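You operate a simulated robot arm through the tools that you are given. There is no shell and no other tool.

Carry out the task below with a simulated robot arm. There is one attempt and no reset: what you move stays moved.

TASK
Gauge port plug 2: white bin if good, orange bin if not.
Fine: good is 44 to 46 mm; the gauge slider ends drawn back; the other plugs stay.
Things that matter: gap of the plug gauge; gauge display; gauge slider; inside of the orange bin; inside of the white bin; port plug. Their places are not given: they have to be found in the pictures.

It is judged by the outcome, as a careful person would: the job done as asked, and still so three seconds after it is handed in. It fails if anything else is knocked over, pushed out of place, dropped, spilled or broken.

THE ROBOT
A 7-joint arm with a three-finger gripper, fixed in place. Base frame: the origin is on the floor under the middle of its stand, x ahead of it, y to its left, z up. Readings come in cm, degrees, newtons and seconds.
With the tool pointing down near the work surface it reaches from about 50 to 94 cm from the base axis. Its first joint turns from -166.0 to 166.0 degrees. Payload 2.69 kg.
The tool frame sits at the grasp point between the pads (the TCP): z along the fingers, y along the line on which they close. The tips reach 2.9 cm beyond it. The gripper opens to 12 cm; its body begins 7.8 cm behind the TCP.
Orientation is told as [roll, pitch, yaw] about the base's x, y, z axes, in that order, counted from this pose: with the fingers straight down and closing along the base's y, the tool's x points along the base's -x, its y along +y and its z along -z.

THE INTERFACE
- The arm moves only by the tool play_rows. Its arguments are lists of equal length, an entry for each row: "turn": the turn, a rotation vector about the tool's x, y, z in degrees, a list of three; "linear": the shift along the tool's x, y, z in mm, a list of three; "hand": the closure in counts, from 0 (fully open) to 255 (shut). In form: {"turn": [[ax, ay, az], ...], "linear": [[x, y, z], ...], "hand": [hand, ...]}. A call has 1 to 20 rows; each row shifts and turns the commanded pose from where the row before left it, along the tool's axes as they then stand. Each row takes 0.2 s and may step no farther than 5 cm and 8.6 degrees from the row before; otherwise, or with a gripper value out of range, the whole call is refused. Where a pose cannot be reached the arm comes as near as it can. A force on the tool above 90 N (or 10 N above the force at the start of the call, whichever is more), or a blocked arm, ends the call early, and 0.2 s more pass. Each finger travels about 4 cm/s and halts on what it meets, pressing with about 45 N; the grip force reading is that of the motor and also rises with nothing between the fingers. The clock runs only during rows and for 0.2 s after the last one: add rows that do not move to give the fingers time. The reply holds the time, the measured pose of the TCP, the force on the tool along the base axes, the opening and the grip force, in the units named above and with some noise, with the torque about the TCP (base axes, N m) and any sound that the robot's microphone picked up.
- Cameras (640 x 400 px; columns grow to the right, rows downward): "scene" is fixed at [40.03, 64.87, 134.43]; the picture's right is [-0.94, -0.35, 0.00], its down [-0.13, 0.35, -0.93] and it looks along [0.33, -0.87, -0.37] (base axes); focal length 351 px, centre (320, 200). "wrist" rides on the gripper at [6.3, 0, -10.4] in the tool frame; the picture's right is [0.00, 1.00, 0.00], its down [-0.83, 0.00, -0.56] and it looks along [-0.56, 0.00, 0.83] (tool axes); focal length 275 px, centre (320, 200).
- grab_frame(camera): a new picture of that camera. No time passes.
- slide_trunk(by): slides the trunk up (or, below 0, down) by that many cm; the arm rides with it, the base frame stays. It gives what a move gives, with no picture.
- pixel_to_xyz(camera, pixels): for up to 12 pixels [column, row] of the newest picture of that camera ("zoom" is the newest enlarged one), the place [x, y, z] in the base frame of the surface seen there, good to about 0.2 cm. No time passes.
- inspect(camera, box): a new picture of the part [left, top, right, bottom] of that camera's present view, enlarged. No time passes.
- finish_job(): hands the job in; it is judged then, once.

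Open the gripper and draw the arm clear of the work before you hand the job in, unless the task says otherwise.

The tools are called after "Emit:" as name(argument=value, ...) on one line, values as JSON. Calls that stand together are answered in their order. play_rows: Moves the arm, as the interface text tells. Its arguments: {"type":"object","properties":{"turn":{"type":"array","items":{"type":"array","items":{"type":"number"}}},"linear":{"type":"array","items":{"type":"array","items":{"type":"number"}}},"hand":{"type":"array","items":{"type":"number"}}},"required":["turn","linear","hand"]} The other tools are called the same way: slide_trunk (by) moves the trunk up or down; grab_frame (camera) takes a picture; pixel_to_xyz (camera, pixels) gives the place of the surface under pixels of a picture; inspect (camera, box) takes an enlarged picture of a part of a camera's view; finish_job () hands the job in.

At the start:

```text
time_s: 0.0
eef_pos: [39.69, -32.9, 105.81]
ee_rot: [-0.1, -0.1, -0.1]
contact_force: [0.5, -0.1, -0.3]
moment: [-0.01, 0.02, -0.02]
grip_width: 11.99
grip_force: 0.1
trunk travel left (down, up): [-57.5, 3.8]
```

scene: 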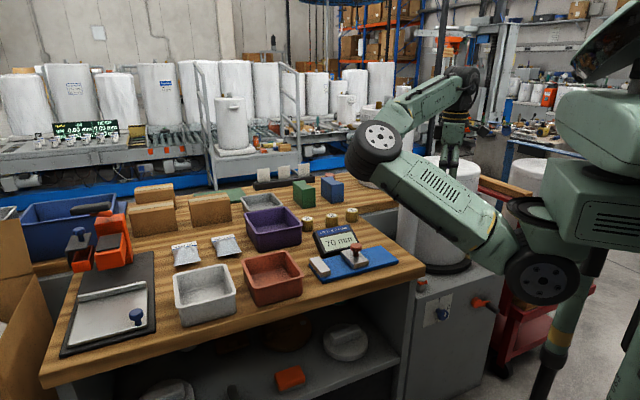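
wrist: 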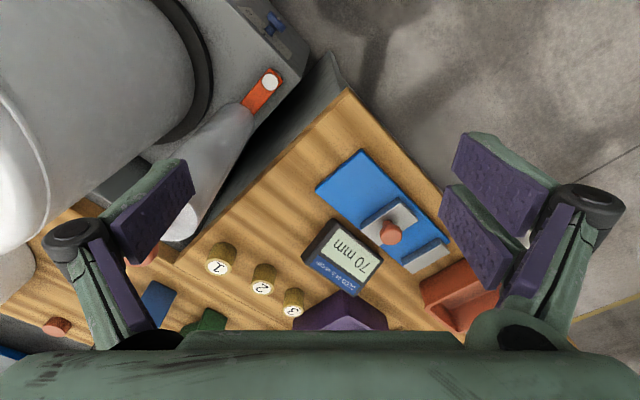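

The scene picture shows the gauge (blue base, around pixel 355,258), the plugs at about (307,222), (332,218), (352,213), and bins. I take enlarged views to see them better.

Emit:
inspect(camera="scene", box=[240, 170, 440, 295])

Emit:
inspect(camera="wrist", box=[190, 140, 470, 330])

Emit:
pixel_to_xyz(camera="wrist", pixels=[[218, 268], [262, 288], [292, 309], [390, 238], [372, 220], [410, 215], [425, 258], [360, 155], [345, 250], [318, 186], [440, 215], [340, 200]])

Emit:
pixel_to_xyz(camera="scene", pixels=[[307, 222], [332, 218], [352, 213], [320, 267], [355, 258], [355, 246], [385, 257], [205, 295], [272, 280], [272, 230], [258, 203], [338, 242]])

```text
3.20 times, centred on (340, 232) of scene
```

zoom: 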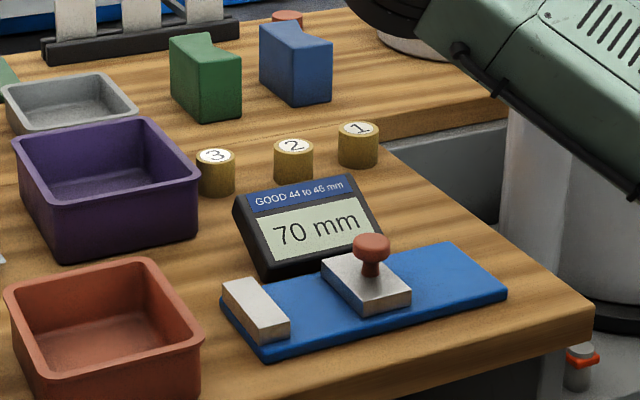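

```text
2.11 times, centred on (330, 235) of wrist
```

zoom: 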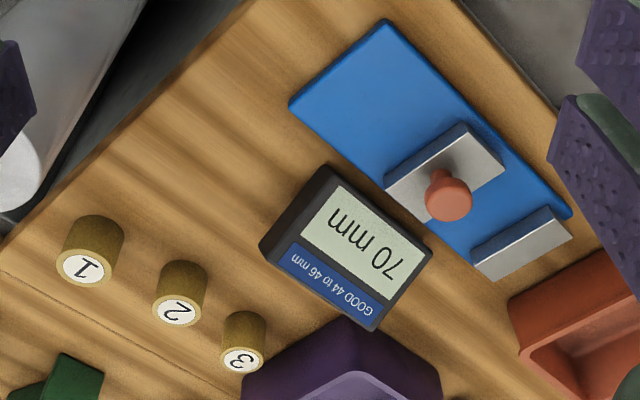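

```text
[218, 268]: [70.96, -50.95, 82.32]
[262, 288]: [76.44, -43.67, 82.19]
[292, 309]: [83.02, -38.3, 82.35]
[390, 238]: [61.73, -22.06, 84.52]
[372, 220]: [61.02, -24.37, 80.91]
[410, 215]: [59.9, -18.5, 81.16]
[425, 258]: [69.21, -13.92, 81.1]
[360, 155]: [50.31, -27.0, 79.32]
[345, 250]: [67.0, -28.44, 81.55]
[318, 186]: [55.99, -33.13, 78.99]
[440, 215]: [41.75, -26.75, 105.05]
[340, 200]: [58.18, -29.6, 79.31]
```

```text
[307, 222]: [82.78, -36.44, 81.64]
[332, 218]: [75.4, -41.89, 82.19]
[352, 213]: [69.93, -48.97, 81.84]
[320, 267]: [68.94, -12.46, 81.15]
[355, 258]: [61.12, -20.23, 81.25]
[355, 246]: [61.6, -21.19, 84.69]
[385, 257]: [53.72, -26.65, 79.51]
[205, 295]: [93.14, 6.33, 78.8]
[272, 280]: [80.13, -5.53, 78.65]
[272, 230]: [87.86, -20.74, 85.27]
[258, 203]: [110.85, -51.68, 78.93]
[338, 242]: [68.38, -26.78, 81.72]
```

Plug 2 is at about (75.8, -42.8), top z 82.2. Next I check the candidate bins (white at (205,295), orange at (272,280), the grey tray at (258,203)) in enlarged views.

Emit:
inspect(camera="scene", box=[150, 180, 310, 340])

Emit:
inspect(camera="scene", box=[0, 170, 240, 360])

Emit:
pixel_to_xyz(camera="scene", pixels=[[173, 276], [227, 263], [236, 292], [181, 325], [205, 300], [243, 260], [290, 250], [303, 275], [250, 303], [275, 270], [300, 290], [215, 325]])

```text
2.50 times, centred on (230, 260) of scene
```

zoom: 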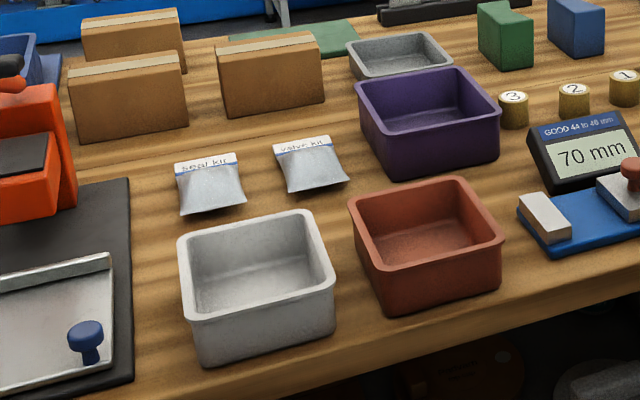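

```text
2.11 times, centred on (120, 265) of scene
```

zoom: 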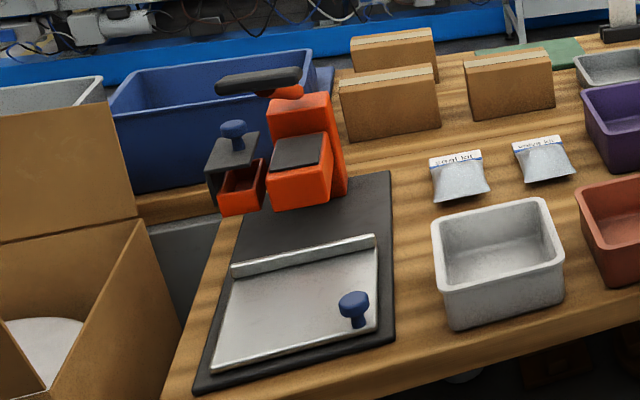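

```text
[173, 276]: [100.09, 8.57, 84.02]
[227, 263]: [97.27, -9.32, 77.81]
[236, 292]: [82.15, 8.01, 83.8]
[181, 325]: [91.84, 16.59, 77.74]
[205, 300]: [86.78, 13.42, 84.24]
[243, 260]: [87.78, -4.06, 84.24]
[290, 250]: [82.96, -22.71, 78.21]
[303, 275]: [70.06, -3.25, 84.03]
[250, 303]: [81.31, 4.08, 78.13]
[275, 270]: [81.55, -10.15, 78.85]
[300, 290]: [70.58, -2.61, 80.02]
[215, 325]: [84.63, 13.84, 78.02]
```

The white bin (zoom centre about (258,270)) and the orange/terracotta bin (zoom (425,235)) are clear. I zoom on the gauge and measure it.

Emit:
inspect(camera="scene", box=[290, 195, 410, 290])

```text
4.21 times, centred on (350, 242) of scene
```

zoom: 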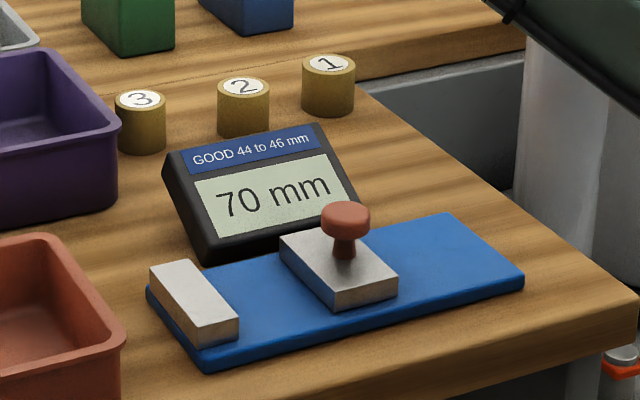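

I query the corners of the anvil, slider, base and plug 2 in this zoom.

Emit:
pixel_to_xyz(camera="zoom", pixels=[[153, 267], [187, 262], [236, 318], [200, 325], [283, 240], [325, 229], [394, 276], [338, 287], [206, 364], [522, 274], [447, 217], [345, 212]])

Emit:
pixel_to_xyz(camera="zoom", pixels=[[243, 87], [222, 90], [266, 90], [243, 79], [243, 97], [243, 130], [225, 133], [262, 133], [243, 145], [140, 98], [328, 64], [345, 255]])

```text
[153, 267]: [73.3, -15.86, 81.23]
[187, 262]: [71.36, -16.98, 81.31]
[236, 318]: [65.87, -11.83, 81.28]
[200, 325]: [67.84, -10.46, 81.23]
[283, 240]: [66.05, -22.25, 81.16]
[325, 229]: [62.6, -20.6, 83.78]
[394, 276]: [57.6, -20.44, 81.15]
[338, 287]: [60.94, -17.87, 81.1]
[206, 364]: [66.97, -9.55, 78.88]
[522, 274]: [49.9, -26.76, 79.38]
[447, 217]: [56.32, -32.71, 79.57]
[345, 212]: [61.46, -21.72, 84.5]
```

```text
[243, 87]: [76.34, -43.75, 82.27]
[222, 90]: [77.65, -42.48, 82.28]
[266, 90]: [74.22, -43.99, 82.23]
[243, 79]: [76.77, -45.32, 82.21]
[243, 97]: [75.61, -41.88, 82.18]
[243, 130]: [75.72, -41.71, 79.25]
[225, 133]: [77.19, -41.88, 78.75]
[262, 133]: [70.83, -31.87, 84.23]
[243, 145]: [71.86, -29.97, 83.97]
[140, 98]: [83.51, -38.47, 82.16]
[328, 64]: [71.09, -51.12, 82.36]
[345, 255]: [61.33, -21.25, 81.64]
```

The gauge's axis runs roughly at 45° to x, with gap centre about (66, -17.2). I look closely at the fingers in the wrist view to learn their layout, and measure finger points.

Emit:
inspect(camera="wrist", box=[400, 110, 640, 350])

Emit:
inspect(camera="wrist", box=[20, 130, 260, 350])

Emit:
pixel_to_xyz(camera="wrist", pixels=[[460, 140], [555, 190], [545, 212], [452, 180], [445, 190], [510, 245], [490, 288], [442, 215], [110, 210], [180, 162], [193, 188], [130, 260]])

```text
1.67 times, centred on (520, 230) of wrist
```

zoom: 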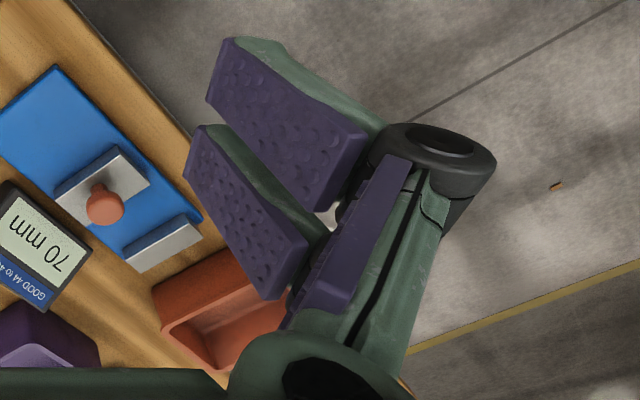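

```text
1.82 times, centred on (140, 240) of wrist
```

zoom: 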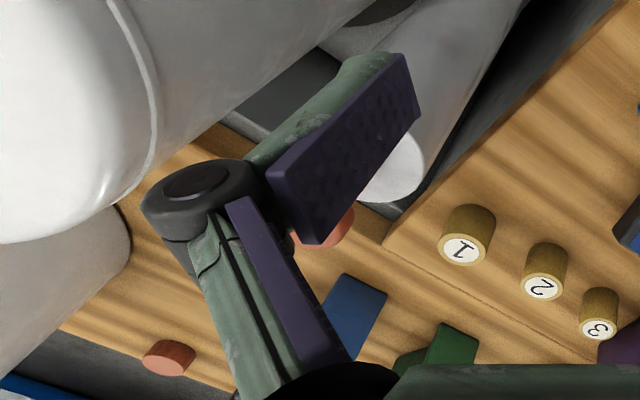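

```text
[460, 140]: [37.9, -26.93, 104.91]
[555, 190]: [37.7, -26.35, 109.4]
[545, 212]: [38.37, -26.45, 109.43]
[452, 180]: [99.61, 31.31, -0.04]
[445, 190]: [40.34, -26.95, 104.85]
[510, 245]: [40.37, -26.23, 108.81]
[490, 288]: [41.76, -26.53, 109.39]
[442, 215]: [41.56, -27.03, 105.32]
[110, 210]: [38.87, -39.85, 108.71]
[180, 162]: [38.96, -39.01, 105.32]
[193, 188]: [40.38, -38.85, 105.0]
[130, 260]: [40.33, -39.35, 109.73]
```

The pair of fingers (tool +y side) spans about 4.3 cm along tool x, the single one about 1.6 cm. Now I measure the bins' rims and the objects near plug 2 in zooms.

Emit:
inspect(camera="scene", box=[160, 240, 320, 340])

```text
4.00 times, centred on (240, 290) of scene
```

zoom: 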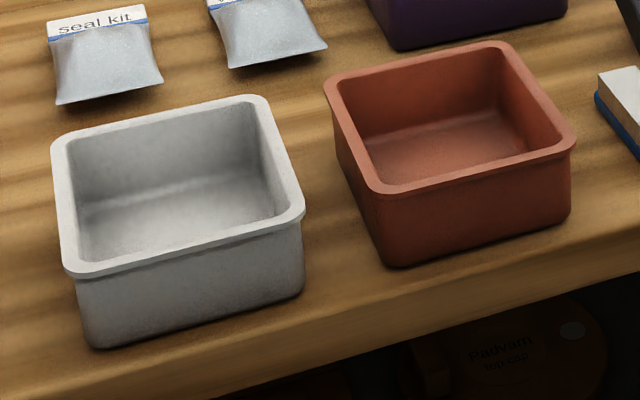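

The rims of the white bin (zoom corners about (60,143), (255,100), (298,215), (75,270)) and orange bin (330,85), (500,47), (572,145), (382,190) are visible; I query them and their floors.

Emit:
pixel_to_xyz(camera="zoom", pixels=[[62, 145], [252, 101], [295, 215], [78, 268], [155, 123], [188, 243], [67, 205], [275, 150], [170, 220], [150, 205], [110, 230], [245, 205]])

Emit:
pixel_to_xyz(camera="zoom", pixels=[[334, 84], [497, 47], [568, 143], [385, 187], [415, 64], [480, 166], [356, 135], [535, 95], [455, 145], [410, 160], [510, 135], [590, 220]])

```text
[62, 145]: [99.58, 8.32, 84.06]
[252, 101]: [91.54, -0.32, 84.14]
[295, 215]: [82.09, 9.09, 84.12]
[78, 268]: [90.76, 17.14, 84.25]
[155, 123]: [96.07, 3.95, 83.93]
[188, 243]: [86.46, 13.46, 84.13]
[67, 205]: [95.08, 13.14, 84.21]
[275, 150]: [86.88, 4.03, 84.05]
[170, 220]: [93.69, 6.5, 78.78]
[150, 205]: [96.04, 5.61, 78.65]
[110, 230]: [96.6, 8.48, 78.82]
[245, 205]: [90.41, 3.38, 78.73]
```

```text
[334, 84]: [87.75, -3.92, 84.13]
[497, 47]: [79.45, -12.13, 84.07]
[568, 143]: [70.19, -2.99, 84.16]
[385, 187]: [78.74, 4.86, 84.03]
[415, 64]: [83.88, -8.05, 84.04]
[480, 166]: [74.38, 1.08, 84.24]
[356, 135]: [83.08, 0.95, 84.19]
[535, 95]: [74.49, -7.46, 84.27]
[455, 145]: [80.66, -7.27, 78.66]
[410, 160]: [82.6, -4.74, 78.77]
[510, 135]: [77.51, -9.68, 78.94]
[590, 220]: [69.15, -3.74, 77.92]
```

White bin centre ≈ (91.1, 8.6), orange bin centre ≈ (79.0, -3.4), both rotated ~45° like the gauge. Now I check blocks near plug 2, the display extents, and the finger knuckles.

Emit:
grab_frame(camera="scene")

Emit:
pixel_to_xyz(camera="scene", pixels=[[303, 205], [313, 206], [331, 200], [325, 185], [342, 183], [316, 233], [340, 227], [325, 255], [357, 243], [325, 257], [300, 240], [325, 233]])

Emit:
pixel_to_xyz(camera="wrist", pixels=[[590, 210], [565, 190], [605, 250], [570, 290], [75, 240], [55, 250], [95, 230], [110, 300], [480, 135], [530, 165], [150, 165], [250, 340]])

```text
taken
```

scene: 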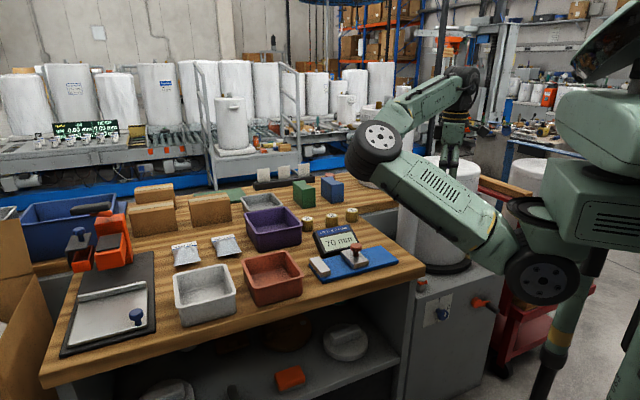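

```text
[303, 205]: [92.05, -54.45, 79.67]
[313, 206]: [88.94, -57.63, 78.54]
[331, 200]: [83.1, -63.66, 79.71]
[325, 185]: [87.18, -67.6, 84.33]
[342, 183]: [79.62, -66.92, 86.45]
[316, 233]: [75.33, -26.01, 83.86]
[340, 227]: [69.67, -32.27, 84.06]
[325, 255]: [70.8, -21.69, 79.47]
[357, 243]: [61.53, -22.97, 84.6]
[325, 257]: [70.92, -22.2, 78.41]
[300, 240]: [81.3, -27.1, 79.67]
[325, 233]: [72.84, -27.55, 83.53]
```

```text
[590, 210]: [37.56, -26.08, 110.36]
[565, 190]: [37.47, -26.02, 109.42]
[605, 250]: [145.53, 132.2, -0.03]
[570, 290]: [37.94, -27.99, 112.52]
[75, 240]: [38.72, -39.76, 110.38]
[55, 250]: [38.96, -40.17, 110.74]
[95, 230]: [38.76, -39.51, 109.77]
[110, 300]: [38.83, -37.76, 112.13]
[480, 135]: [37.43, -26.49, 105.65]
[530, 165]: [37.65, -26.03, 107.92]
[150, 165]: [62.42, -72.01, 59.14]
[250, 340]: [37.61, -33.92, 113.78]
```

Nothing is close to the arm's path at z ≈ 105. I first turn the tool by +45° of yaw (tool z −45°) so that the closing line lies across the gauge's axis, then look at the pose.

Emit:
play_rows(turn=[[0, 0, -7.5], [0, 0, -7.5], [0, 0, -7.5], [0, 0, -7.5], [0, 0, -7.5], [0, 0, -7.5], [0, 0, 0], [0, 0, 0]], linear=[[0, 0, 0], [0, 0, 0], [0, 0, 0], [0, 0, 0], [0, 0, 0], [0, 0, 0], [0, 0, 0], [0, 0, 0]], hand=[0, 0, 0, 0, 0, 0, 0, 0])

```text
time_s: 1.8
eef_pos: [39.72, -32.86, 105.71]
ee_rot: [-0.2, 0.0, 45.1]
contact_force: [-0.6, -0.6, 0.6]
moment: [-0.01, 0.03, 0.01]
grip_width: 12.0
grip_force: 0.1
trunk travel left (down, up): [-57.5, 3.8]
```

Yaw reads 45.1°. I now travel at height towards a point above plug 2, ending about z = 100.

Emit:
play_rows(turn=[[0, 0, 0], [0, 0, 0], [0, 0, 0], [0, 0, 0], [0, 0, 0], [0, 0, 0], [0, 0, 0], [0, 0, 0], [0, 0, 0], [0, 0, 0], [0, 0, 0], [0, 0, 0]], linear=[[-18.2, -33.4, 5.7], [-18.2, -33.4, 5.7], [-18.2, -33.4, 5.7], [-18.2, -33.4, 5.7], [-18.2, -33.4, 5.7], [-18.2, -33.4, 5.7], [-18.2, -33.4, 5.7], [-18.2, -33.4, 5.7], [-18.2, -33.4, 5.7], [-18.2, -33.4, 5.7], [0, 0, 0], [0, 0, 0]], hand=[0, 0, 0, 0, 0, 0, 0, 0, 0, 0, 0, 0])

Emit:
grab_frame(camera="wrist")

Emit:
grab_frame(camera="scene")

```text
time_s: 4.4
eef_pos: [75.2, -43.47, 100.35]
ee_rot: [-0.1, 0.2, 45.0]
contact_force: [0.3, 0.3, 0.2]
moment: [-0.03, 0.03, 0.02]
grip_width: 11.99
grip_force: 0.1
out of reach, approached as far as the arm can: row 10
trunk travel left (down, up): [-57.5, 3.8]
```

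```text
taken
```

wrist: 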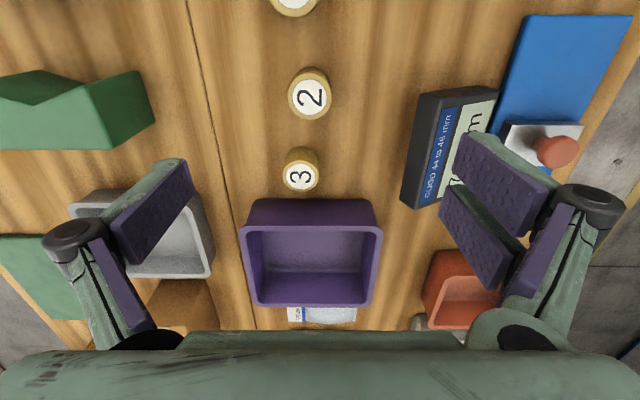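

```text
taken
```

scene: 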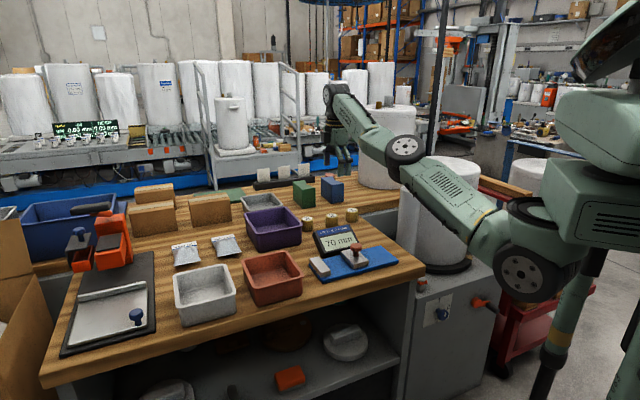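

Plug 2 shows at (310,93) in the wrist picture, with 1 above and 3 below it in the image; the arm stopped about 1 cm short at this height. I query the plug tops and other points.

Emit:
pixel_to_xyz(camera="wrist", pixels=[[310, 97], [294, 97], [326, 97], [310, 84], [310, 110], [300, 177], [295, 3], [310, 135], [360, 120], [540, 130], [555, 155], [440, 95]])

Emit:
inspect(camera="wrist", box=[250, 40, 370, 200])

```text
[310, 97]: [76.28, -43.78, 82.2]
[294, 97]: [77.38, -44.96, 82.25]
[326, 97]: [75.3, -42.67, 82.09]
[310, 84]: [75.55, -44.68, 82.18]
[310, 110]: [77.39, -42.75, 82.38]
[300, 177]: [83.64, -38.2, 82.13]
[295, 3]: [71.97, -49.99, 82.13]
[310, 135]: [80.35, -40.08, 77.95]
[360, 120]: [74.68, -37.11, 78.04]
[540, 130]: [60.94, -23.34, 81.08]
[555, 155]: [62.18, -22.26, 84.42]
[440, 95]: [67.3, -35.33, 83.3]
```

```text
2.50 times, centred on (310, 120) of wrist
```

zoom: 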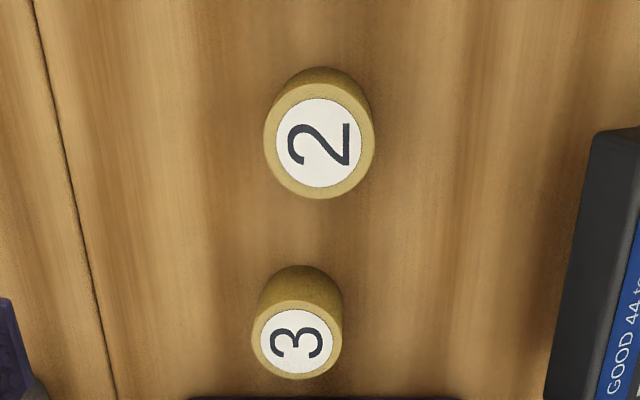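

Plug 2's top centre is (76.28, -43.78, 82.2), table z ≈ 78.0. I test the finger closure in the air to learn width versus counts and tip positions.

Emit:
play_rows(turn=[[0, 0, 0], [0, 0, 0], [0, 0, 0], [0, 0, 0], [0, 0, 0], [0, 0, 0]], linear=[[0, 0, 0], [0, 0, 0], [0, 0, 0], [0, 0, 0], [0, 0, 0], [0, 0, 0]], hand=[140, 140, 140, 140, 140, 140])

Emit:
grab_frame(camera="wrist")

```text
time_s: 5.8
eef_pos: [75.25, -43.48, 100.24]
ee_rot: [-0.1, 0.1, 45.0]
contact_force: [0.5, -0.3, 0.3]
moment: [-0.03, -0.02, 0.01]
grip_width: 5.39
grip_force: 0.1
trunk travel left (down, up): [-57.5, 3.8]
```

```text
taken
```

wrist: 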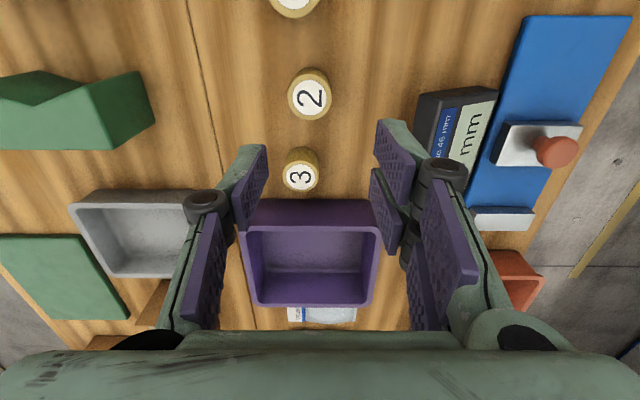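

Count 140 gives 5.39 cm, so width ≈ 12·(1−h/255). I query the pad tips in this closure.

Emit:
pixel_to_xyz(camera="wrist", pixels=[[264, 150], [266, 185], [248, 150], [378, 125], [384, 165], [374, 172], [380, 208], [402, 130], [232, 205], [412, 200], [205, 205], [443, 172]])

Emit:
inspect(camera="wrist", box=[170, 100, 490, 300])

```text
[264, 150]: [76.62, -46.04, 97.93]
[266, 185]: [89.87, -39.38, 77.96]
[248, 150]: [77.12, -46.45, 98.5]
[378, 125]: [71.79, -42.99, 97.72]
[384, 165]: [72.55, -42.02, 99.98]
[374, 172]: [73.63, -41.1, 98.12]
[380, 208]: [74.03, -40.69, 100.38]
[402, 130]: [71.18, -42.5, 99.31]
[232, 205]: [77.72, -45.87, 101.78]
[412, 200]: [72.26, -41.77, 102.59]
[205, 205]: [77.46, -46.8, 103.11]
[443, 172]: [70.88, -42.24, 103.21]
```

```text
2.00 times, centred on (330, 200) of wrist
```

zoom: 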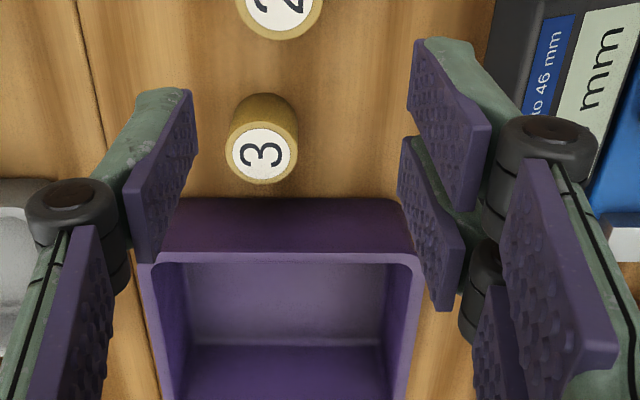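

Tips sit about 2.6 cm below the TCP at this opening. I open to ~7.5 cm and descend about 8 cm first, to see how reach behaves at the lower height.

Emit:
play_rows(turn=[[0, 0, 0], [0, 0, 0], [0, 0, 0], [0, 0, 0], [0, 0, 0], [0, 0, 0], [0, 0, 0]], linear=[[0, 0, 16], [0, 0, 16], [0, 0, 16], [0, 0, 16], [0, 0, 16], [0, 0, 0], [0, 0, 0]], hand=[95, 95, 95, 95, 95, 95, 95])

Emit:
grab_frame(camera="wrist")

```text
time_s: 7.4
eef_pos: [75.34, -43.49, 92.27]
ee_rot: [-0.2, 0.1, 45.0]
contact_force: [-0.5, -0.3, -0.4]
moment: [0.0, -0.02, -0.03]
grip_width: 7.5
grip_force: 0.1
trunk travel left (down, up): [-57.5, 3.8]
```

```text
taken
```

wrist: 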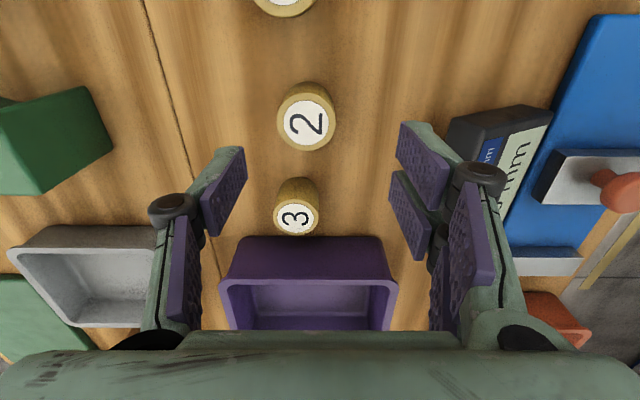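

Commanded and measured pose agree now. Plug 2's top is centred at about (306,121); I query it again for a refined target.

Emit:
pixel_to_xyz(camera="wrist", pixels=[[306, 121], [278, 121], [334, 121], [306, 99], [306, 146], [282, 121], [330, 121], [290, 140], [322, 140], [296, 215], [360, 160], [285, 5]])

Emit:
inspect(camera="wrist", box=[256, 70, 356, 160])

```text
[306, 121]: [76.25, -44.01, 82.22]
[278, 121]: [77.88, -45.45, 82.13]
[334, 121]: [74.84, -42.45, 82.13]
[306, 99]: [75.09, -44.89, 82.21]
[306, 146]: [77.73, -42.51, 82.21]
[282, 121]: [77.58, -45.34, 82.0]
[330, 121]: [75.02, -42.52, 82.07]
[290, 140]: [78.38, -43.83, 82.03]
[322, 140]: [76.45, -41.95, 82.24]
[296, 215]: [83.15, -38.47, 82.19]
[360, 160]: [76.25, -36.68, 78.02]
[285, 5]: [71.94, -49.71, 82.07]
```

```text
4.44 times, centred on (306, 115) of wrist
```

zoom: 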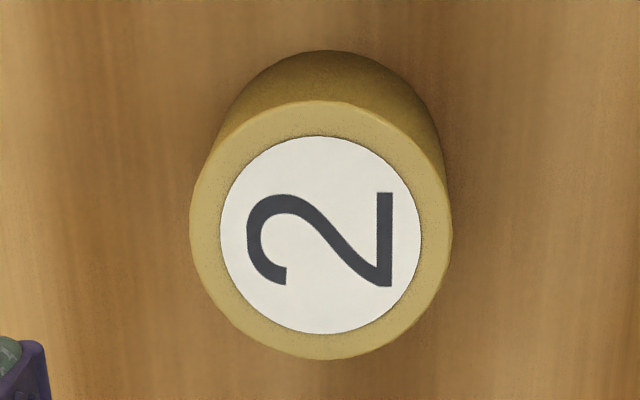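

Refined plug 2 centre: (76.3, -43.9). I shift sideways onto it and come down to TCP z ≈ 84.3, tips just around the top half of the plug.

Emit:
play_rows(turn=[[0, 0, 0], [0, 0, 0], [0, 0, 0], [0, 0, 0], [0, 0, 0], [0, 0, 0], [0, 0, 0]], linear=[[-3.9, -9.7, 0], [0, 0, 16], [0, 0, 16], [0, 0, 16], [0, 0, 16], [0, 0, 16], [0, 0, 0]], hand=[95, 95, 95, 95, 95, 95, 95])

Emit:
grab_frame(camera="wrist")

```text
time_s: 9.0
eef_pos: [76.29, -43.82, 84.23]
ee_rot: [-0.2, 0.0, 45.0]
contact_force: [0.0, -0.7, -0.5]
moment: [-0.03, 0.03, -0.01]
grip_width: 7.51
grip_force: 0.1
trunk travel left (down, up): [-57.5, 3.8]
```

```text
taken
```

wrist: 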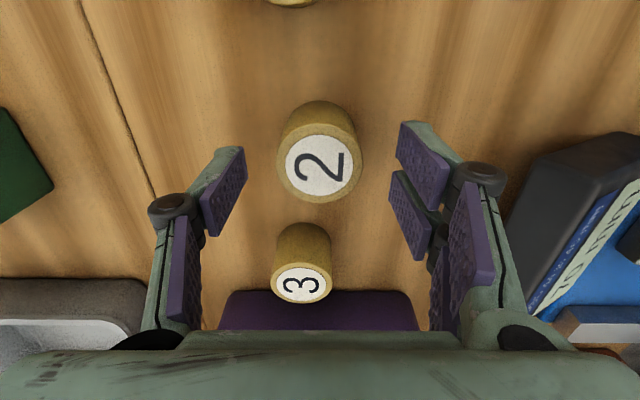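

Plug 2 is centred between the fingers (top at about (320,168)). I descend the last 3 cm to TCP z ≈ 81.2.

Emit:
play_rows(turn=[[0, 0, 0], [0, 0, 0], [0, 0, 0], [0, 0, 0]], linear=[[0, 0, 10], [0, 0, 10], [0, 0, 10], [0, 0, 0]], hand=[95, 95, 95, 95])

Emit:
grab_frame(camera="wrist")

```text
time_s: 10.0
eef_pos: [76.26, -43.89, 81.33]
ee_rot: [-0.1, 0.0, 45.0]
contact_force: [-0.4, -1.1, 0.0]
moment: [0.01, 0.01, -0.03]
grip_width: 7.53
grip_force: 0.1
trunk travel left (down, up): [-57.5, 3.8]
```

```text
taken
```

wrist: 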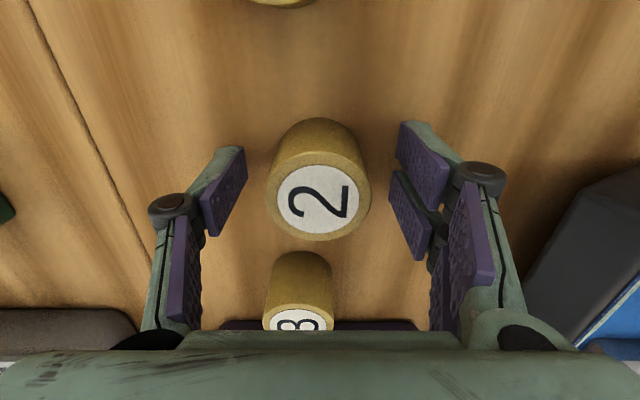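

The plug stands centred between the pads with tips clear of the table. I close the fingers on it.

Emit:
play_rows(turn=[[0, 0, 0], [0, 0, 0], [0, 0, 0], [0, 0, 0], [0, 0, 0], [0, 0, 0], [0, 0, 0]], linear=[[0, 0, 0], [0, 0, 0], [0, 0, 0], [0, 0, 0], [0, 0, 0], [0, 0, 0], [0, 0, 0]], hand=[130, 150, 165, 180, 190, 190, 190])

Emit:
grab_frame(camera="wrist")

```text
time_s: 11.6
eef_pos: [76.29, -43.9, 81.31]
ee_rot: [-0.1, 0.0, 45.1]
contact_force: [1.6, -0.8, 0.1]
moment: [-0.01, 0.02, -0.01]
grip_width: 4.29
grip_force: 45.0
trunk travel left (down, up): [-57.5, 3.8]
```

```text
taken
```

wrist: 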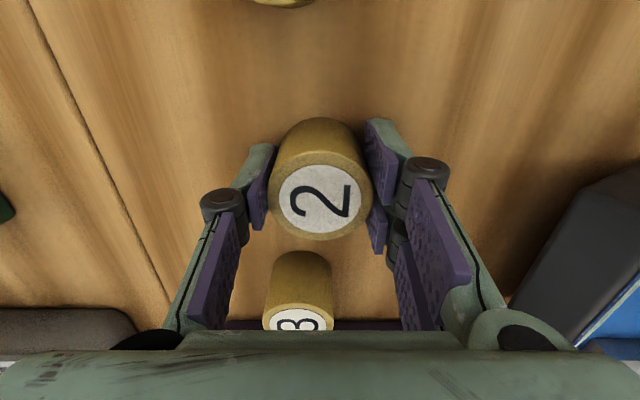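

The grip holds at 4.29 cm and 45 N. I lift straight up by 10 cm.

Emit:
play_rows(turn=[[0, 0, 0], [0, 0, 0], [0, 0, 0], [0, 0, 0], [0, 0, 0], [0, 0, 0], [0, 0, 0], [0, 0, 0]], linear=[[0, 0, -5], [0, 0, -15], [0, 0, -15], [0, 0, -15], [0, 0, -15], [0, 0, -15], [0, 0, -15], [0, 0, 0]], hand=[190, 190, 190, 190, 190, 190, 190, 190])

Emit:
grab_frame(camera="wrist")

```text
time_s: 13.4
eef_pos: [76.15, -43.84, 90.83]
ee_rot: [-0.2, 0.1, 45.0]
contact_force: [-0.2, 1.0, -1.0]
moment: [0.03, 0.01, -0.01]
grip_width: 4.3
grip_force: 45.3
trunk travel left (down, up): [-57.5, 3.8]
```

```text
taken
```

wrist: 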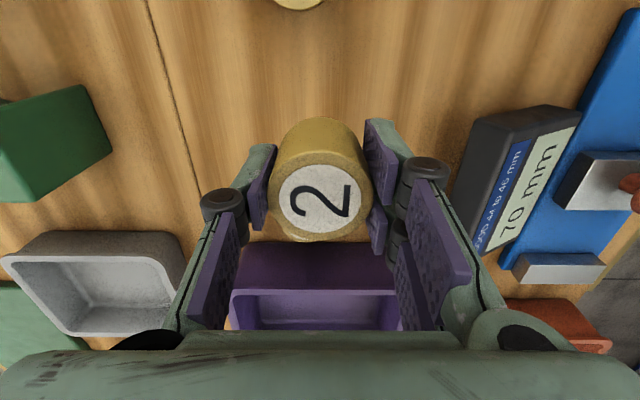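

The plug is held and lifted clear. I carry it over the display toward the gauge, stopping 8 cm short in tool y to get a close look at the gauge.

Emit:
play_rows(turn=[[0, 0, 0], [0, 0, 0], [0, 0, 0], [0, 0, 0], [0, 0, 0], [0, 0, 0], [0, 0, 0], [0, 0, 0]], linear=[[-16.6, 22.5, -3], [-16.6, 25.5, -3], [-16.6, 25.5, -3], [-16.6, 25.5, -3], [-16.6, 25.5, -3], [-16.6, 25.5, -3], [-17, 30, -3], [0, 0, 0]], hand=[190, 190, 190, 190, 190, 190, 190, 190])

Emit:
grab_frame(camera="wrist")

Emit:
grab_frame(camera="scene")

```text
time_s: 15.2
eef_pos: [71.83, -22.63, 92.76]
ee_rot: [-0.2, 0.1, 45.0]
contact_force: [0.1, -0.1, -0.2]
moment: [0.03, -0.04, -0.02]
grip_width: 4.32
grip_force: 44.5
trunk travel left (down, up): [-57.5, 3.8]
```

```text
taken
```

wrist: 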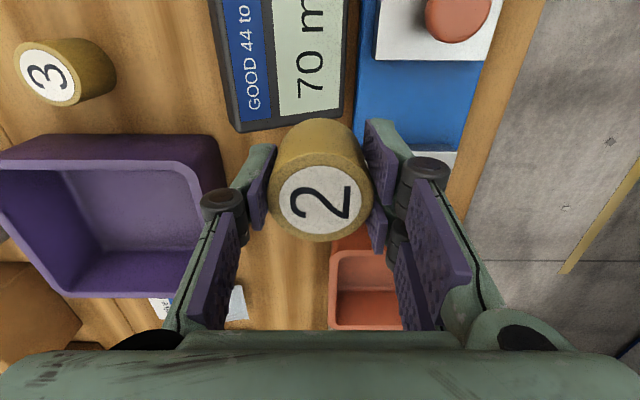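

```text
taken
```

scene: 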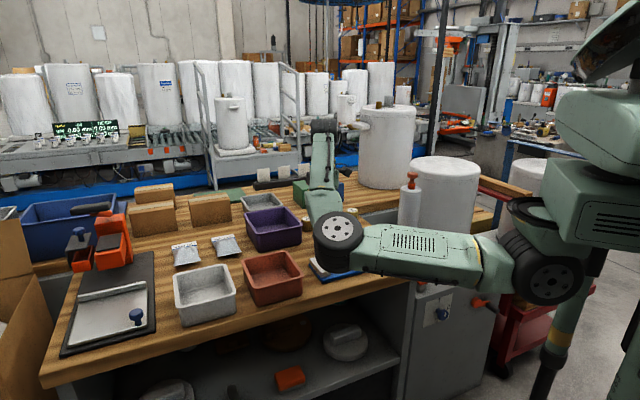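

The gauge edges look aligned with my yaw. I back off 8 cm along −u so that the gap and both jaws come into view unobstructed.

Emit:
play_rows(turn=[[0, 0, 0], [0, 0, 0], [0, 0, 0], [0, 0, 0], [0, 0, 0]], linear=[[25, 0, -5], [25, 0, -5], [25, 0, -5], [15, 0, 0], [0, 0, 0]], hand=[190, 190, 190, 190, 190])

Emit:
grab_frame(camera="wrist")

```text
time_s: 16.4
eef_pos: [65.45, -29.17, 94.42]
ee_rot: [-0.2, 0.1, 45.1]
contact_force: [0.8, 0.5, -0.1]
moment: [-0.02, 0.01, 0.04]
grip_width: 4.29
grip_force: 45.2
trunk travel left (down, up): [-57.5, 3.8]
```

```text
taken
```

wrist: 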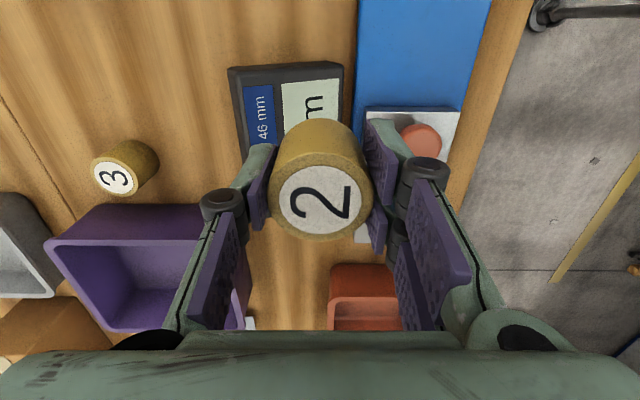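

The anvil is hidden behind the fingers here. I shift sideways 8 cm (tool −y) and forward 5 cm so the gauge appears right of the fingers.

Emit:
play_rows(turn=[[0, 0, 0], [0, 0, 0], [0, 0, 0], [0, 0, 0], [0, 0, 0]], linear=[[-12.5, -20, -5], [-12.5, -20, -5], [-12.5, -20, 0], [-12.5, -20, 0], [0, 0, 0]], hand=[190, 190, 190, 190, 190])

Emit:
grab_frame(camera="wrist")

```text
time_s: 17.6
eef_pos: [74.57, -31.35, 95.4]
ee_rot: [-0.3, 0.0, 45.0]
contact_force: [0.2, -0.2, -0.1]
moment: [0.0, 0.02, 0.03]
grip_width: 4.29
grip_force: 45.0
trunk travel left (down, up): [-57.5, 3.8]
```

```text
taken
```

wrist: 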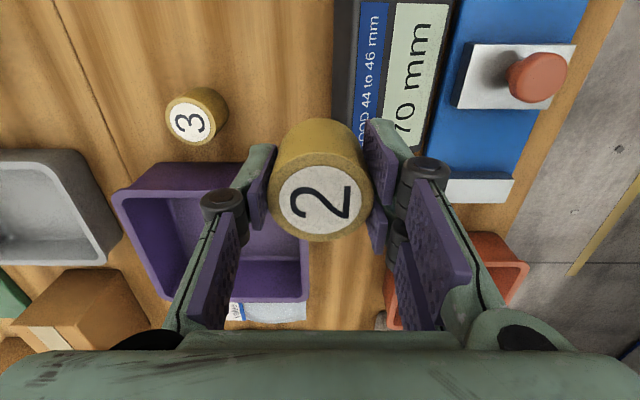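

Now the slider, gap and anvil are all in view at the right. I zoom in on that part.

Emit:
inspect(camera="wrist", box=[420, 20, 600, 220])

```text
2.00 times, centred on (510, 120) of wrist
```

zoom: 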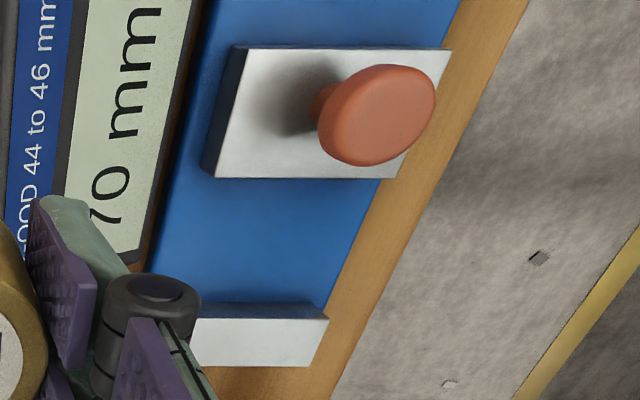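

Slider front edge (row ~178) and anvil edge (row ~318) are nearly horizontal, so the gauge axis is at ~45°. I query the jaw corners and base points.

Emit:
pixel_to_xyz(camera="zoom", pixels=[[222, 174], [392, 174], [248, 54], [440, 54], [210, 322], [322, 322], [308, 360], [220, 362], [270, 240], [200, 240], [350, 240], [385, 105]])

Emit:
pixel_to_xyz(camera="zoom", pixels=[[330, 80], [430, 95], [380, 160], [350, 68], [320, 110], [320, 200], [240, 290], [300, 290], [155, 250], [370, 212], [345, 270], [355, 285]])

```text
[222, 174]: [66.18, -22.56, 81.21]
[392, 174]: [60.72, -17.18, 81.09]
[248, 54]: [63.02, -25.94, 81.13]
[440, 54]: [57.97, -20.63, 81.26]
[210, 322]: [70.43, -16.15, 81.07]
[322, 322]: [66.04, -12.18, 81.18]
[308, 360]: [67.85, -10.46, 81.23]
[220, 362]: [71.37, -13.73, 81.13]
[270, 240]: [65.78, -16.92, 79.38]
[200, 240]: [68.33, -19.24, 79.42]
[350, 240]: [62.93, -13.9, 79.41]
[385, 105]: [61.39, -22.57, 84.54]
```

```text
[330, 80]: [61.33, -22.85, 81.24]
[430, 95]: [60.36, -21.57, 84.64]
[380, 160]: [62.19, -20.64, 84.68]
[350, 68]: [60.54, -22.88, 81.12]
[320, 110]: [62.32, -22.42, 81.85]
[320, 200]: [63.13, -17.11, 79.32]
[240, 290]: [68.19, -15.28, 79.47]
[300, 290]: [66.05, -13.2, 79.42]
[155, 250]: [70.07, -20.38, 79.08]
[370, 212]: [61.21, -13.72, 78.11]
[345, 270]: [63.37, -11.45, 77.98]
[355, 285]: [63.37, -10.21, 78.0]
```

Gauge geometry (u=(x+y)/√2, v=(x−y)/√2): slider front u≈31.0, anvil face u≈38.05, gap centre (66.1, −17.3), base top z 79.4, knob near (61.3, −21.8). I carry the plug above the gap centre.

Emit:
play_rows(turn=[[0, 0, 0], [0, 0, 0], [0, 0, 0], [0, 0, 0], [0, 0, 0], [0, 0, 0]], linear=[[-7.9, 31.8, 0], [-7.9, 31.8, 0], [-7.9, 31.8, 0], [-7.9, 31.8, 0], [-7.9, 31.8, 0], [0, 0, 0]], hand=[190, 190, 190, 190, 190, 190])

Emit:
grab_frame(camera="wrist")

Emit:
inspect(camera="scene", box=[270, 190, 430, 300])

```text
time_s: 19.0
eef_pos: [66.18, -17.2, 95.2]
ee_rot: [-0.2, 0.1, 45.0]
contact_force: [0.8, -0.4, 0.4]
moment: [-0.01, -0.01, 0.0]
grip_width: 4.29
grip_force: 45.0
trunk travel left (down, up): [-57.5, 3.8]
```

```text
taken
```

wrist: 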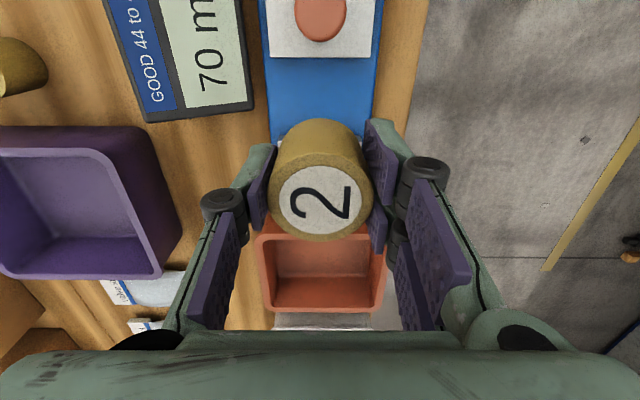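

```text
3.64 times, centred on (350, 245) of scene
```

zoom: 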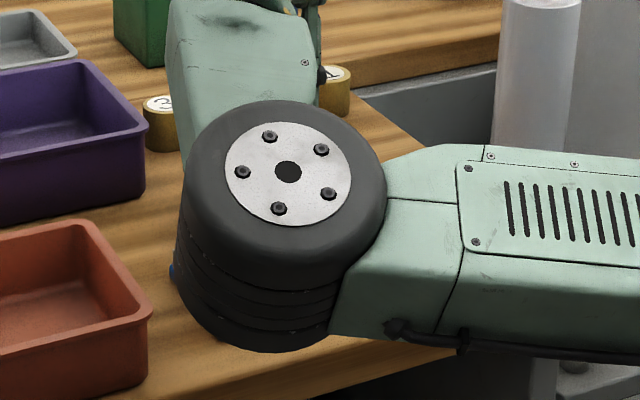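

The arm's elbow blocks the scene camera's view of the gauge; I query where that elbow actually is, to be sure it stays clear of the bench and bins.

Emit:
pixel_to_xyz(camera="zoom", pixels=[[288, 172], [260, 330], [200, 250], [380, 200], [330, 335], [560, 330], [600, 350], [240, 60], [420, 330], [180, 270], [300, 345], [450, 345]])

Emit:
grab_frame(camera="scene")

```text
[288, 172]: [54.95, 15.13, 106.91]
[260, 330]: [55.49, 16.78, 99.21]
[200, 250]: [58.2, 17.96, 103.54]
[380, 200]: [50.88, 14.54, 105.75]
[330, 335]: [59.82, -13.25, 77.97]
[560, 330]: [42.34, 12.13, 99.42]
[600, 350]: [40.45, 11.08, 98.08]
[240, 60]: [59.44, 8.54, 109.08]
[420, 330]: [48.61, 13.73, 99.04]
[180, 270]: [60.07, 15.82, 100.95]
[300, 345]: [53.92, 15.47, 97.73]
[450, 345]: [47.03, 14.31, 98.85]
```

```text
taken
```

scene: 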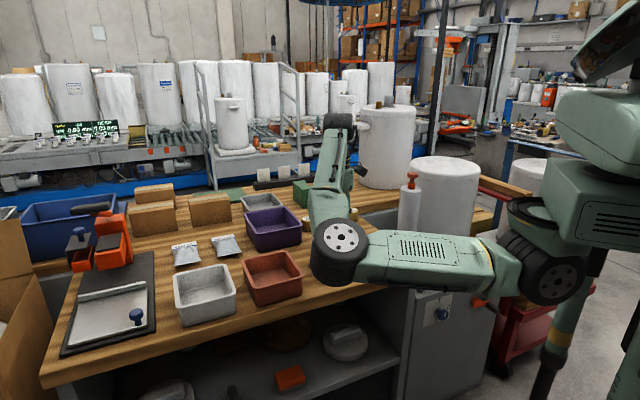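

The elbow is in front of the bench edge at z ≈ 98–107, clear of everything. I lower the plug into the gap to TCP z ≈ 83.4, just above contact.

Emit:
play_rows(turn=[[0, 0, 0], [0, 0, 0], [0, 0, 0], [0, 0, 0], [0, 0, 0], [0, 0, 0], [0, 0, 0], [0, 0, 0], [0, 0, 0]], linear=[[0, 0, 16], [0, 0, 16], [0, 0, 16], [0, 0, 16], [0, 0, 16], [0, 0, 16], [0, 0, 12], [0, 0, 10], [0, 0, 0]], hand=[190, 190, 190, 190, 190, 190, 190, 190, 190])

Emit:
grab_frame(camera="wrist")

Emit:
grab_frame(camera="scene")

```text
time_s: 21.0
eef_pos: [66.07, -17.34, 83.45]
ee_rot: [-0.1, -0.1, 45.0]
contact_force: [-1.1, 0.7, 0.8]
moment: [-0.01, 0.0, 0.04]
grip_width: 4.29
grip_force: 45.2
trunk travel left (down, up): [-57.5, 3.8]
```

```text
taken
```

wrist: 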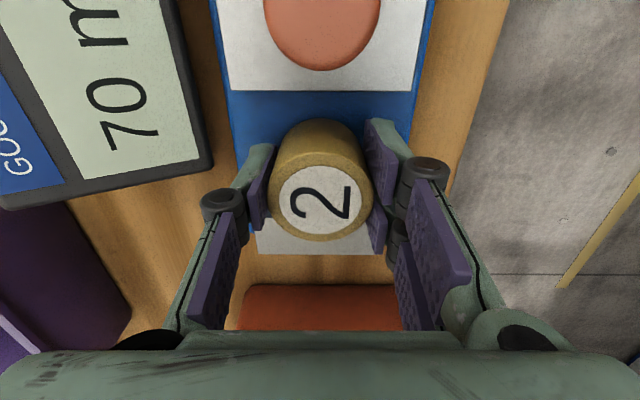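

```text
taken
```

scene: 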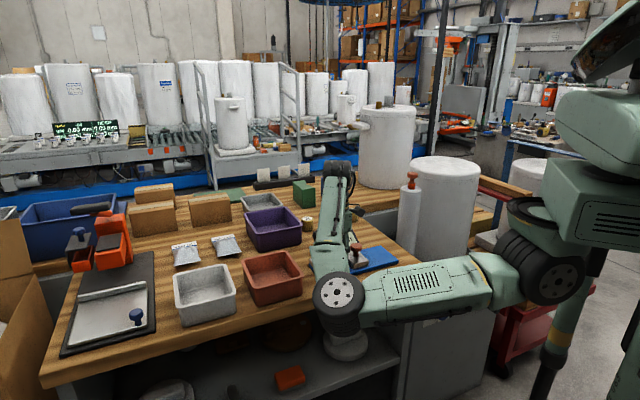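

The plug hangs over the gap between slider and anvil. I check the elbow and forearm positions relative to the bench before the last few millimetres.

Emit:
pixel_to_xyz(camera="scene", pixels=[[340, 292], [335, 330], [318, 310], [320, 265], [330, 275], [312, 255], [365, 322], [420, 310], [300, 315], [357, 260], [345, 240], [390, 322]])

```text
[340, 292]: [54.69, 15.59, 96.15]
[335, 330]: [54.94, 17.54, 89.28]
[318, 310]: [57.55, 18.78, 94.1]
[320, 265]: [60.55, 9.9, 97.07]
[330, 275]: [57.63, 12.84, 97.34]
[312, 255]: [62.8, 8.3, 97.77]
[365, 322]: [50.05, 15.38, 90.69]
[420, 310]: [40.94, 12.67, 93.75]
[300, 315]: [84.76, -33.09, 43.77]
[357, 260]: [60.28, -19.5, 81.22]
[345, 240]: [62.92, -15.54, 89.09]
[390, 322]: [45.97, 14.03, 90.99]
```

All clear of the bench. I lower in small steps and watch the vertical force for touch-down on the gauge base.

Emit:
play_rows(turn=[[0, 0, 0], [0, 0, 0], [0, 0, 0], [0, 0, 0]], linear=[[0, 0, 2.5], [0, 0, 2], [0, 0, 1], [0, 0, 0]], hand=[190, 190, 190, 190])

```text
time_s: 22.0
eef_pos: [66.16, -17.29, 82.86]
ee_rot: [-0.1, 0.2, 45.0]
contact_force: [0.4, -0.5, -0.2]
moment: [-0.01, -0.01, 0.01]
grip_width: 4.28
grip_force: 44.3
trunk travel left (down, up): [-57.5, 3.8]
```

No contact yet at z = 82.86. I go down another 1–2 mm in 0.7 mm steps.

Emit:
play_rows(turn=[[0, 0, 0], [0, 0, 0], [0, 0, 0]], linear=[[0, 0, 0.7], [0, 0, 0.7], [0, 0, 0]], hand=[190, 190, 190])

```text
time_s: 22.8
eef_pos: [66.3, -17.38, 82.81]
ee_rot: [-0.1, 0.2, 45.1]
contact_force: [0.3, 0.9, -0.6]
moment: [0.01, 0.02, 0.01]
grip_width: 4.28
grip_force: 45.2
trunk travel left (down, up): [-57.5, 3.8]
```

Still no clear contact; two more small steps.

Emit:
play_rows(turn=[[0, 0, 0], [0, 0, 0], [0, 0, 0]], linear=[[0, 0, 0.7], [0, 0, 0.5], [0, 0, 0]], hand=[190, 190, 190])

```text
time_s: 23.6
eef_pos: [66.21, -17.3, 82.63]
ee_rot: [-0.1, 0.1, 45.1]
contact_force: [0.2, -0.1, -0.1]
moment: [0.01, 0.01, 0.0]
grip_width: 4.27
grip_force: 44.9
trunk travel left (down, up): [-57.5, 3.8]
```

No contact force yet at 82.63; I continue with two 0.6 mm steps.

Emit:
play_rows(turn=[[0, 0, 0], [0, 0, 0], [0, 0, 0]], linear=[[0, 0, 0.6], [0, 0, 0.6], [0, 0, 0]], hand=[190, 190, 190])

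```text
time_s: 24.4
eef_pos: [66.19, -17.35, 82.69]
ee_rot: [-0.2, 0.1, 45.0]
contact_force: [0.1, -0.3, 5.6]
moment: [0.03, 0.06, 0.0]
grip_width: 4.29
grip_force: 45.0
trunk travel left (down, up): [-57.5, 3.8]
```

Contact: 5.6 N upward, so the plug stands on the gauge base. I open the fingers to about 6 cm.

Emit:
play_rows(turn=[[0, 0, 0], [0, 0, 0], [0, 0, 0], [0, 0, 0]], linear=[[0, 0, 0], [0, 0, 0], [0, 0, 0], [0, 0, 0]], hand=[150, 130, 125, 125])

Emit:
grab_frame(camera="wrist")

```text
time_s: 25.4
eef_pos: [66.28, -17.34, 82.68]
ee_rot: [-0.2, 0.0, 45.0]
contact_force: [-0.3, 0.5, 0.1]
moment: [-0.02, -0.03, -0.01]
grip_width: 6.12
grip_force: 0.0
trunk travel left (down, up): [-57.5, 3.8]
```

```text
taken
```

wrist: 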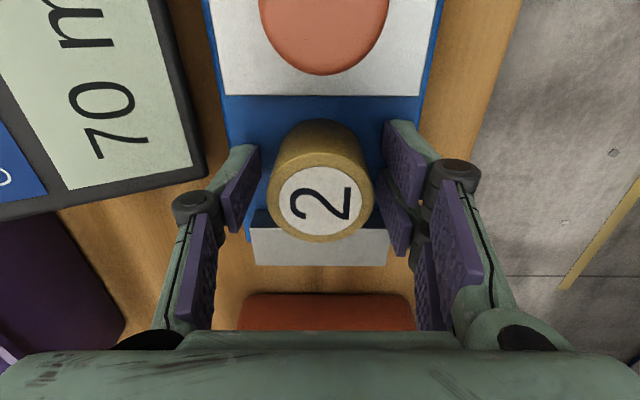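

The plug stands free in the gap with the fingers on both sides. I lift straight up ~7 cm.

Emit:
play_rows(turn=[[0, 0, 0], [0, 0, 0], [0, 0, 0], [0, 0, 0], [0, 0, 0], [0, 0, 0]], linear=[[0, 0, -5], [0, 0, -15], [0, 0, -15], [0, 0, -20], [0, 0, -20], [0, 0, 0]], hand=[125, 125, 125, 125, 125, 125])

Emit:
grab_frame(camera="wrist")

```text
time_s: 26.8
eef_pos: [66.18, -17.35, 90.08]
ee_rot: [0.0, 0.1, 44.9]
contact_force: [1.0, 0.6, 0.1]
moment: [-0.01, -0.04, -0.01]
grip_width: 6.13
grip_force: 0.2
trunk travel left (down, up): [-57.5, 3.8]
```

```text
taken
```

wrist: 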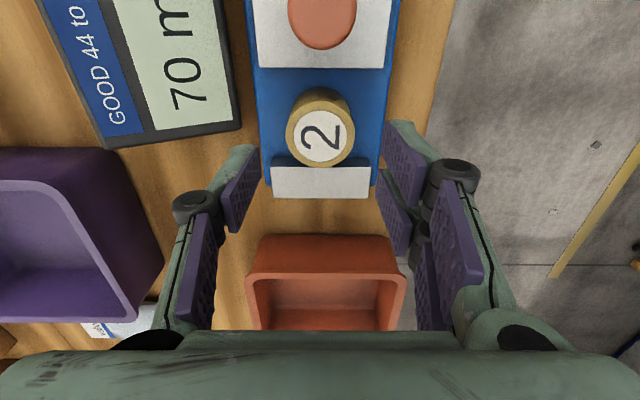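

The plug stands upright on the gauge. I move back 6 cm along −u at this height to be over the knob.

Emit:
play_rows(turn=[[0, 0, 0], [0, 0, 0], [0, 0, 0], [0, 0, 0]], linear=[[20, 0, -5], [20, 0, -5], [20, 0, 0], [0, 0, 0]], hand=[125, 125, 125, 125])

Emit:
grab_frame(camera="wrist")

```text
time_s: 27.8
eef_pos: [61.94, -21.47, 91.14]
ee_rot: [-0.1, 0.1, 44.9]
contact_force: [0.6, 0.2, 0.3]
moment: [0.03, -0.03, 0.01]
grip_width: 6.13
grip_force: 0.1
trunk travel left (down, up): [-57.5, 3.8]
```

```text
taken
```

wrist: 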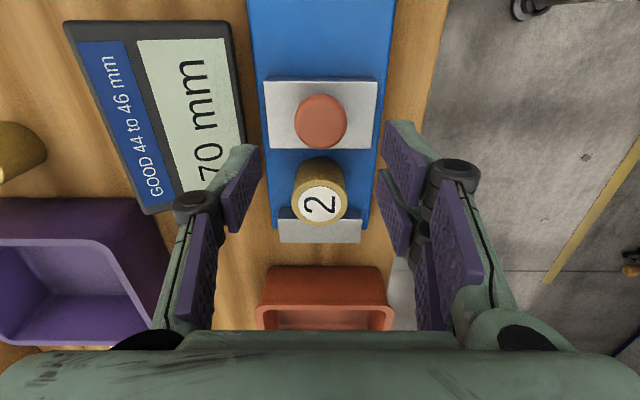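

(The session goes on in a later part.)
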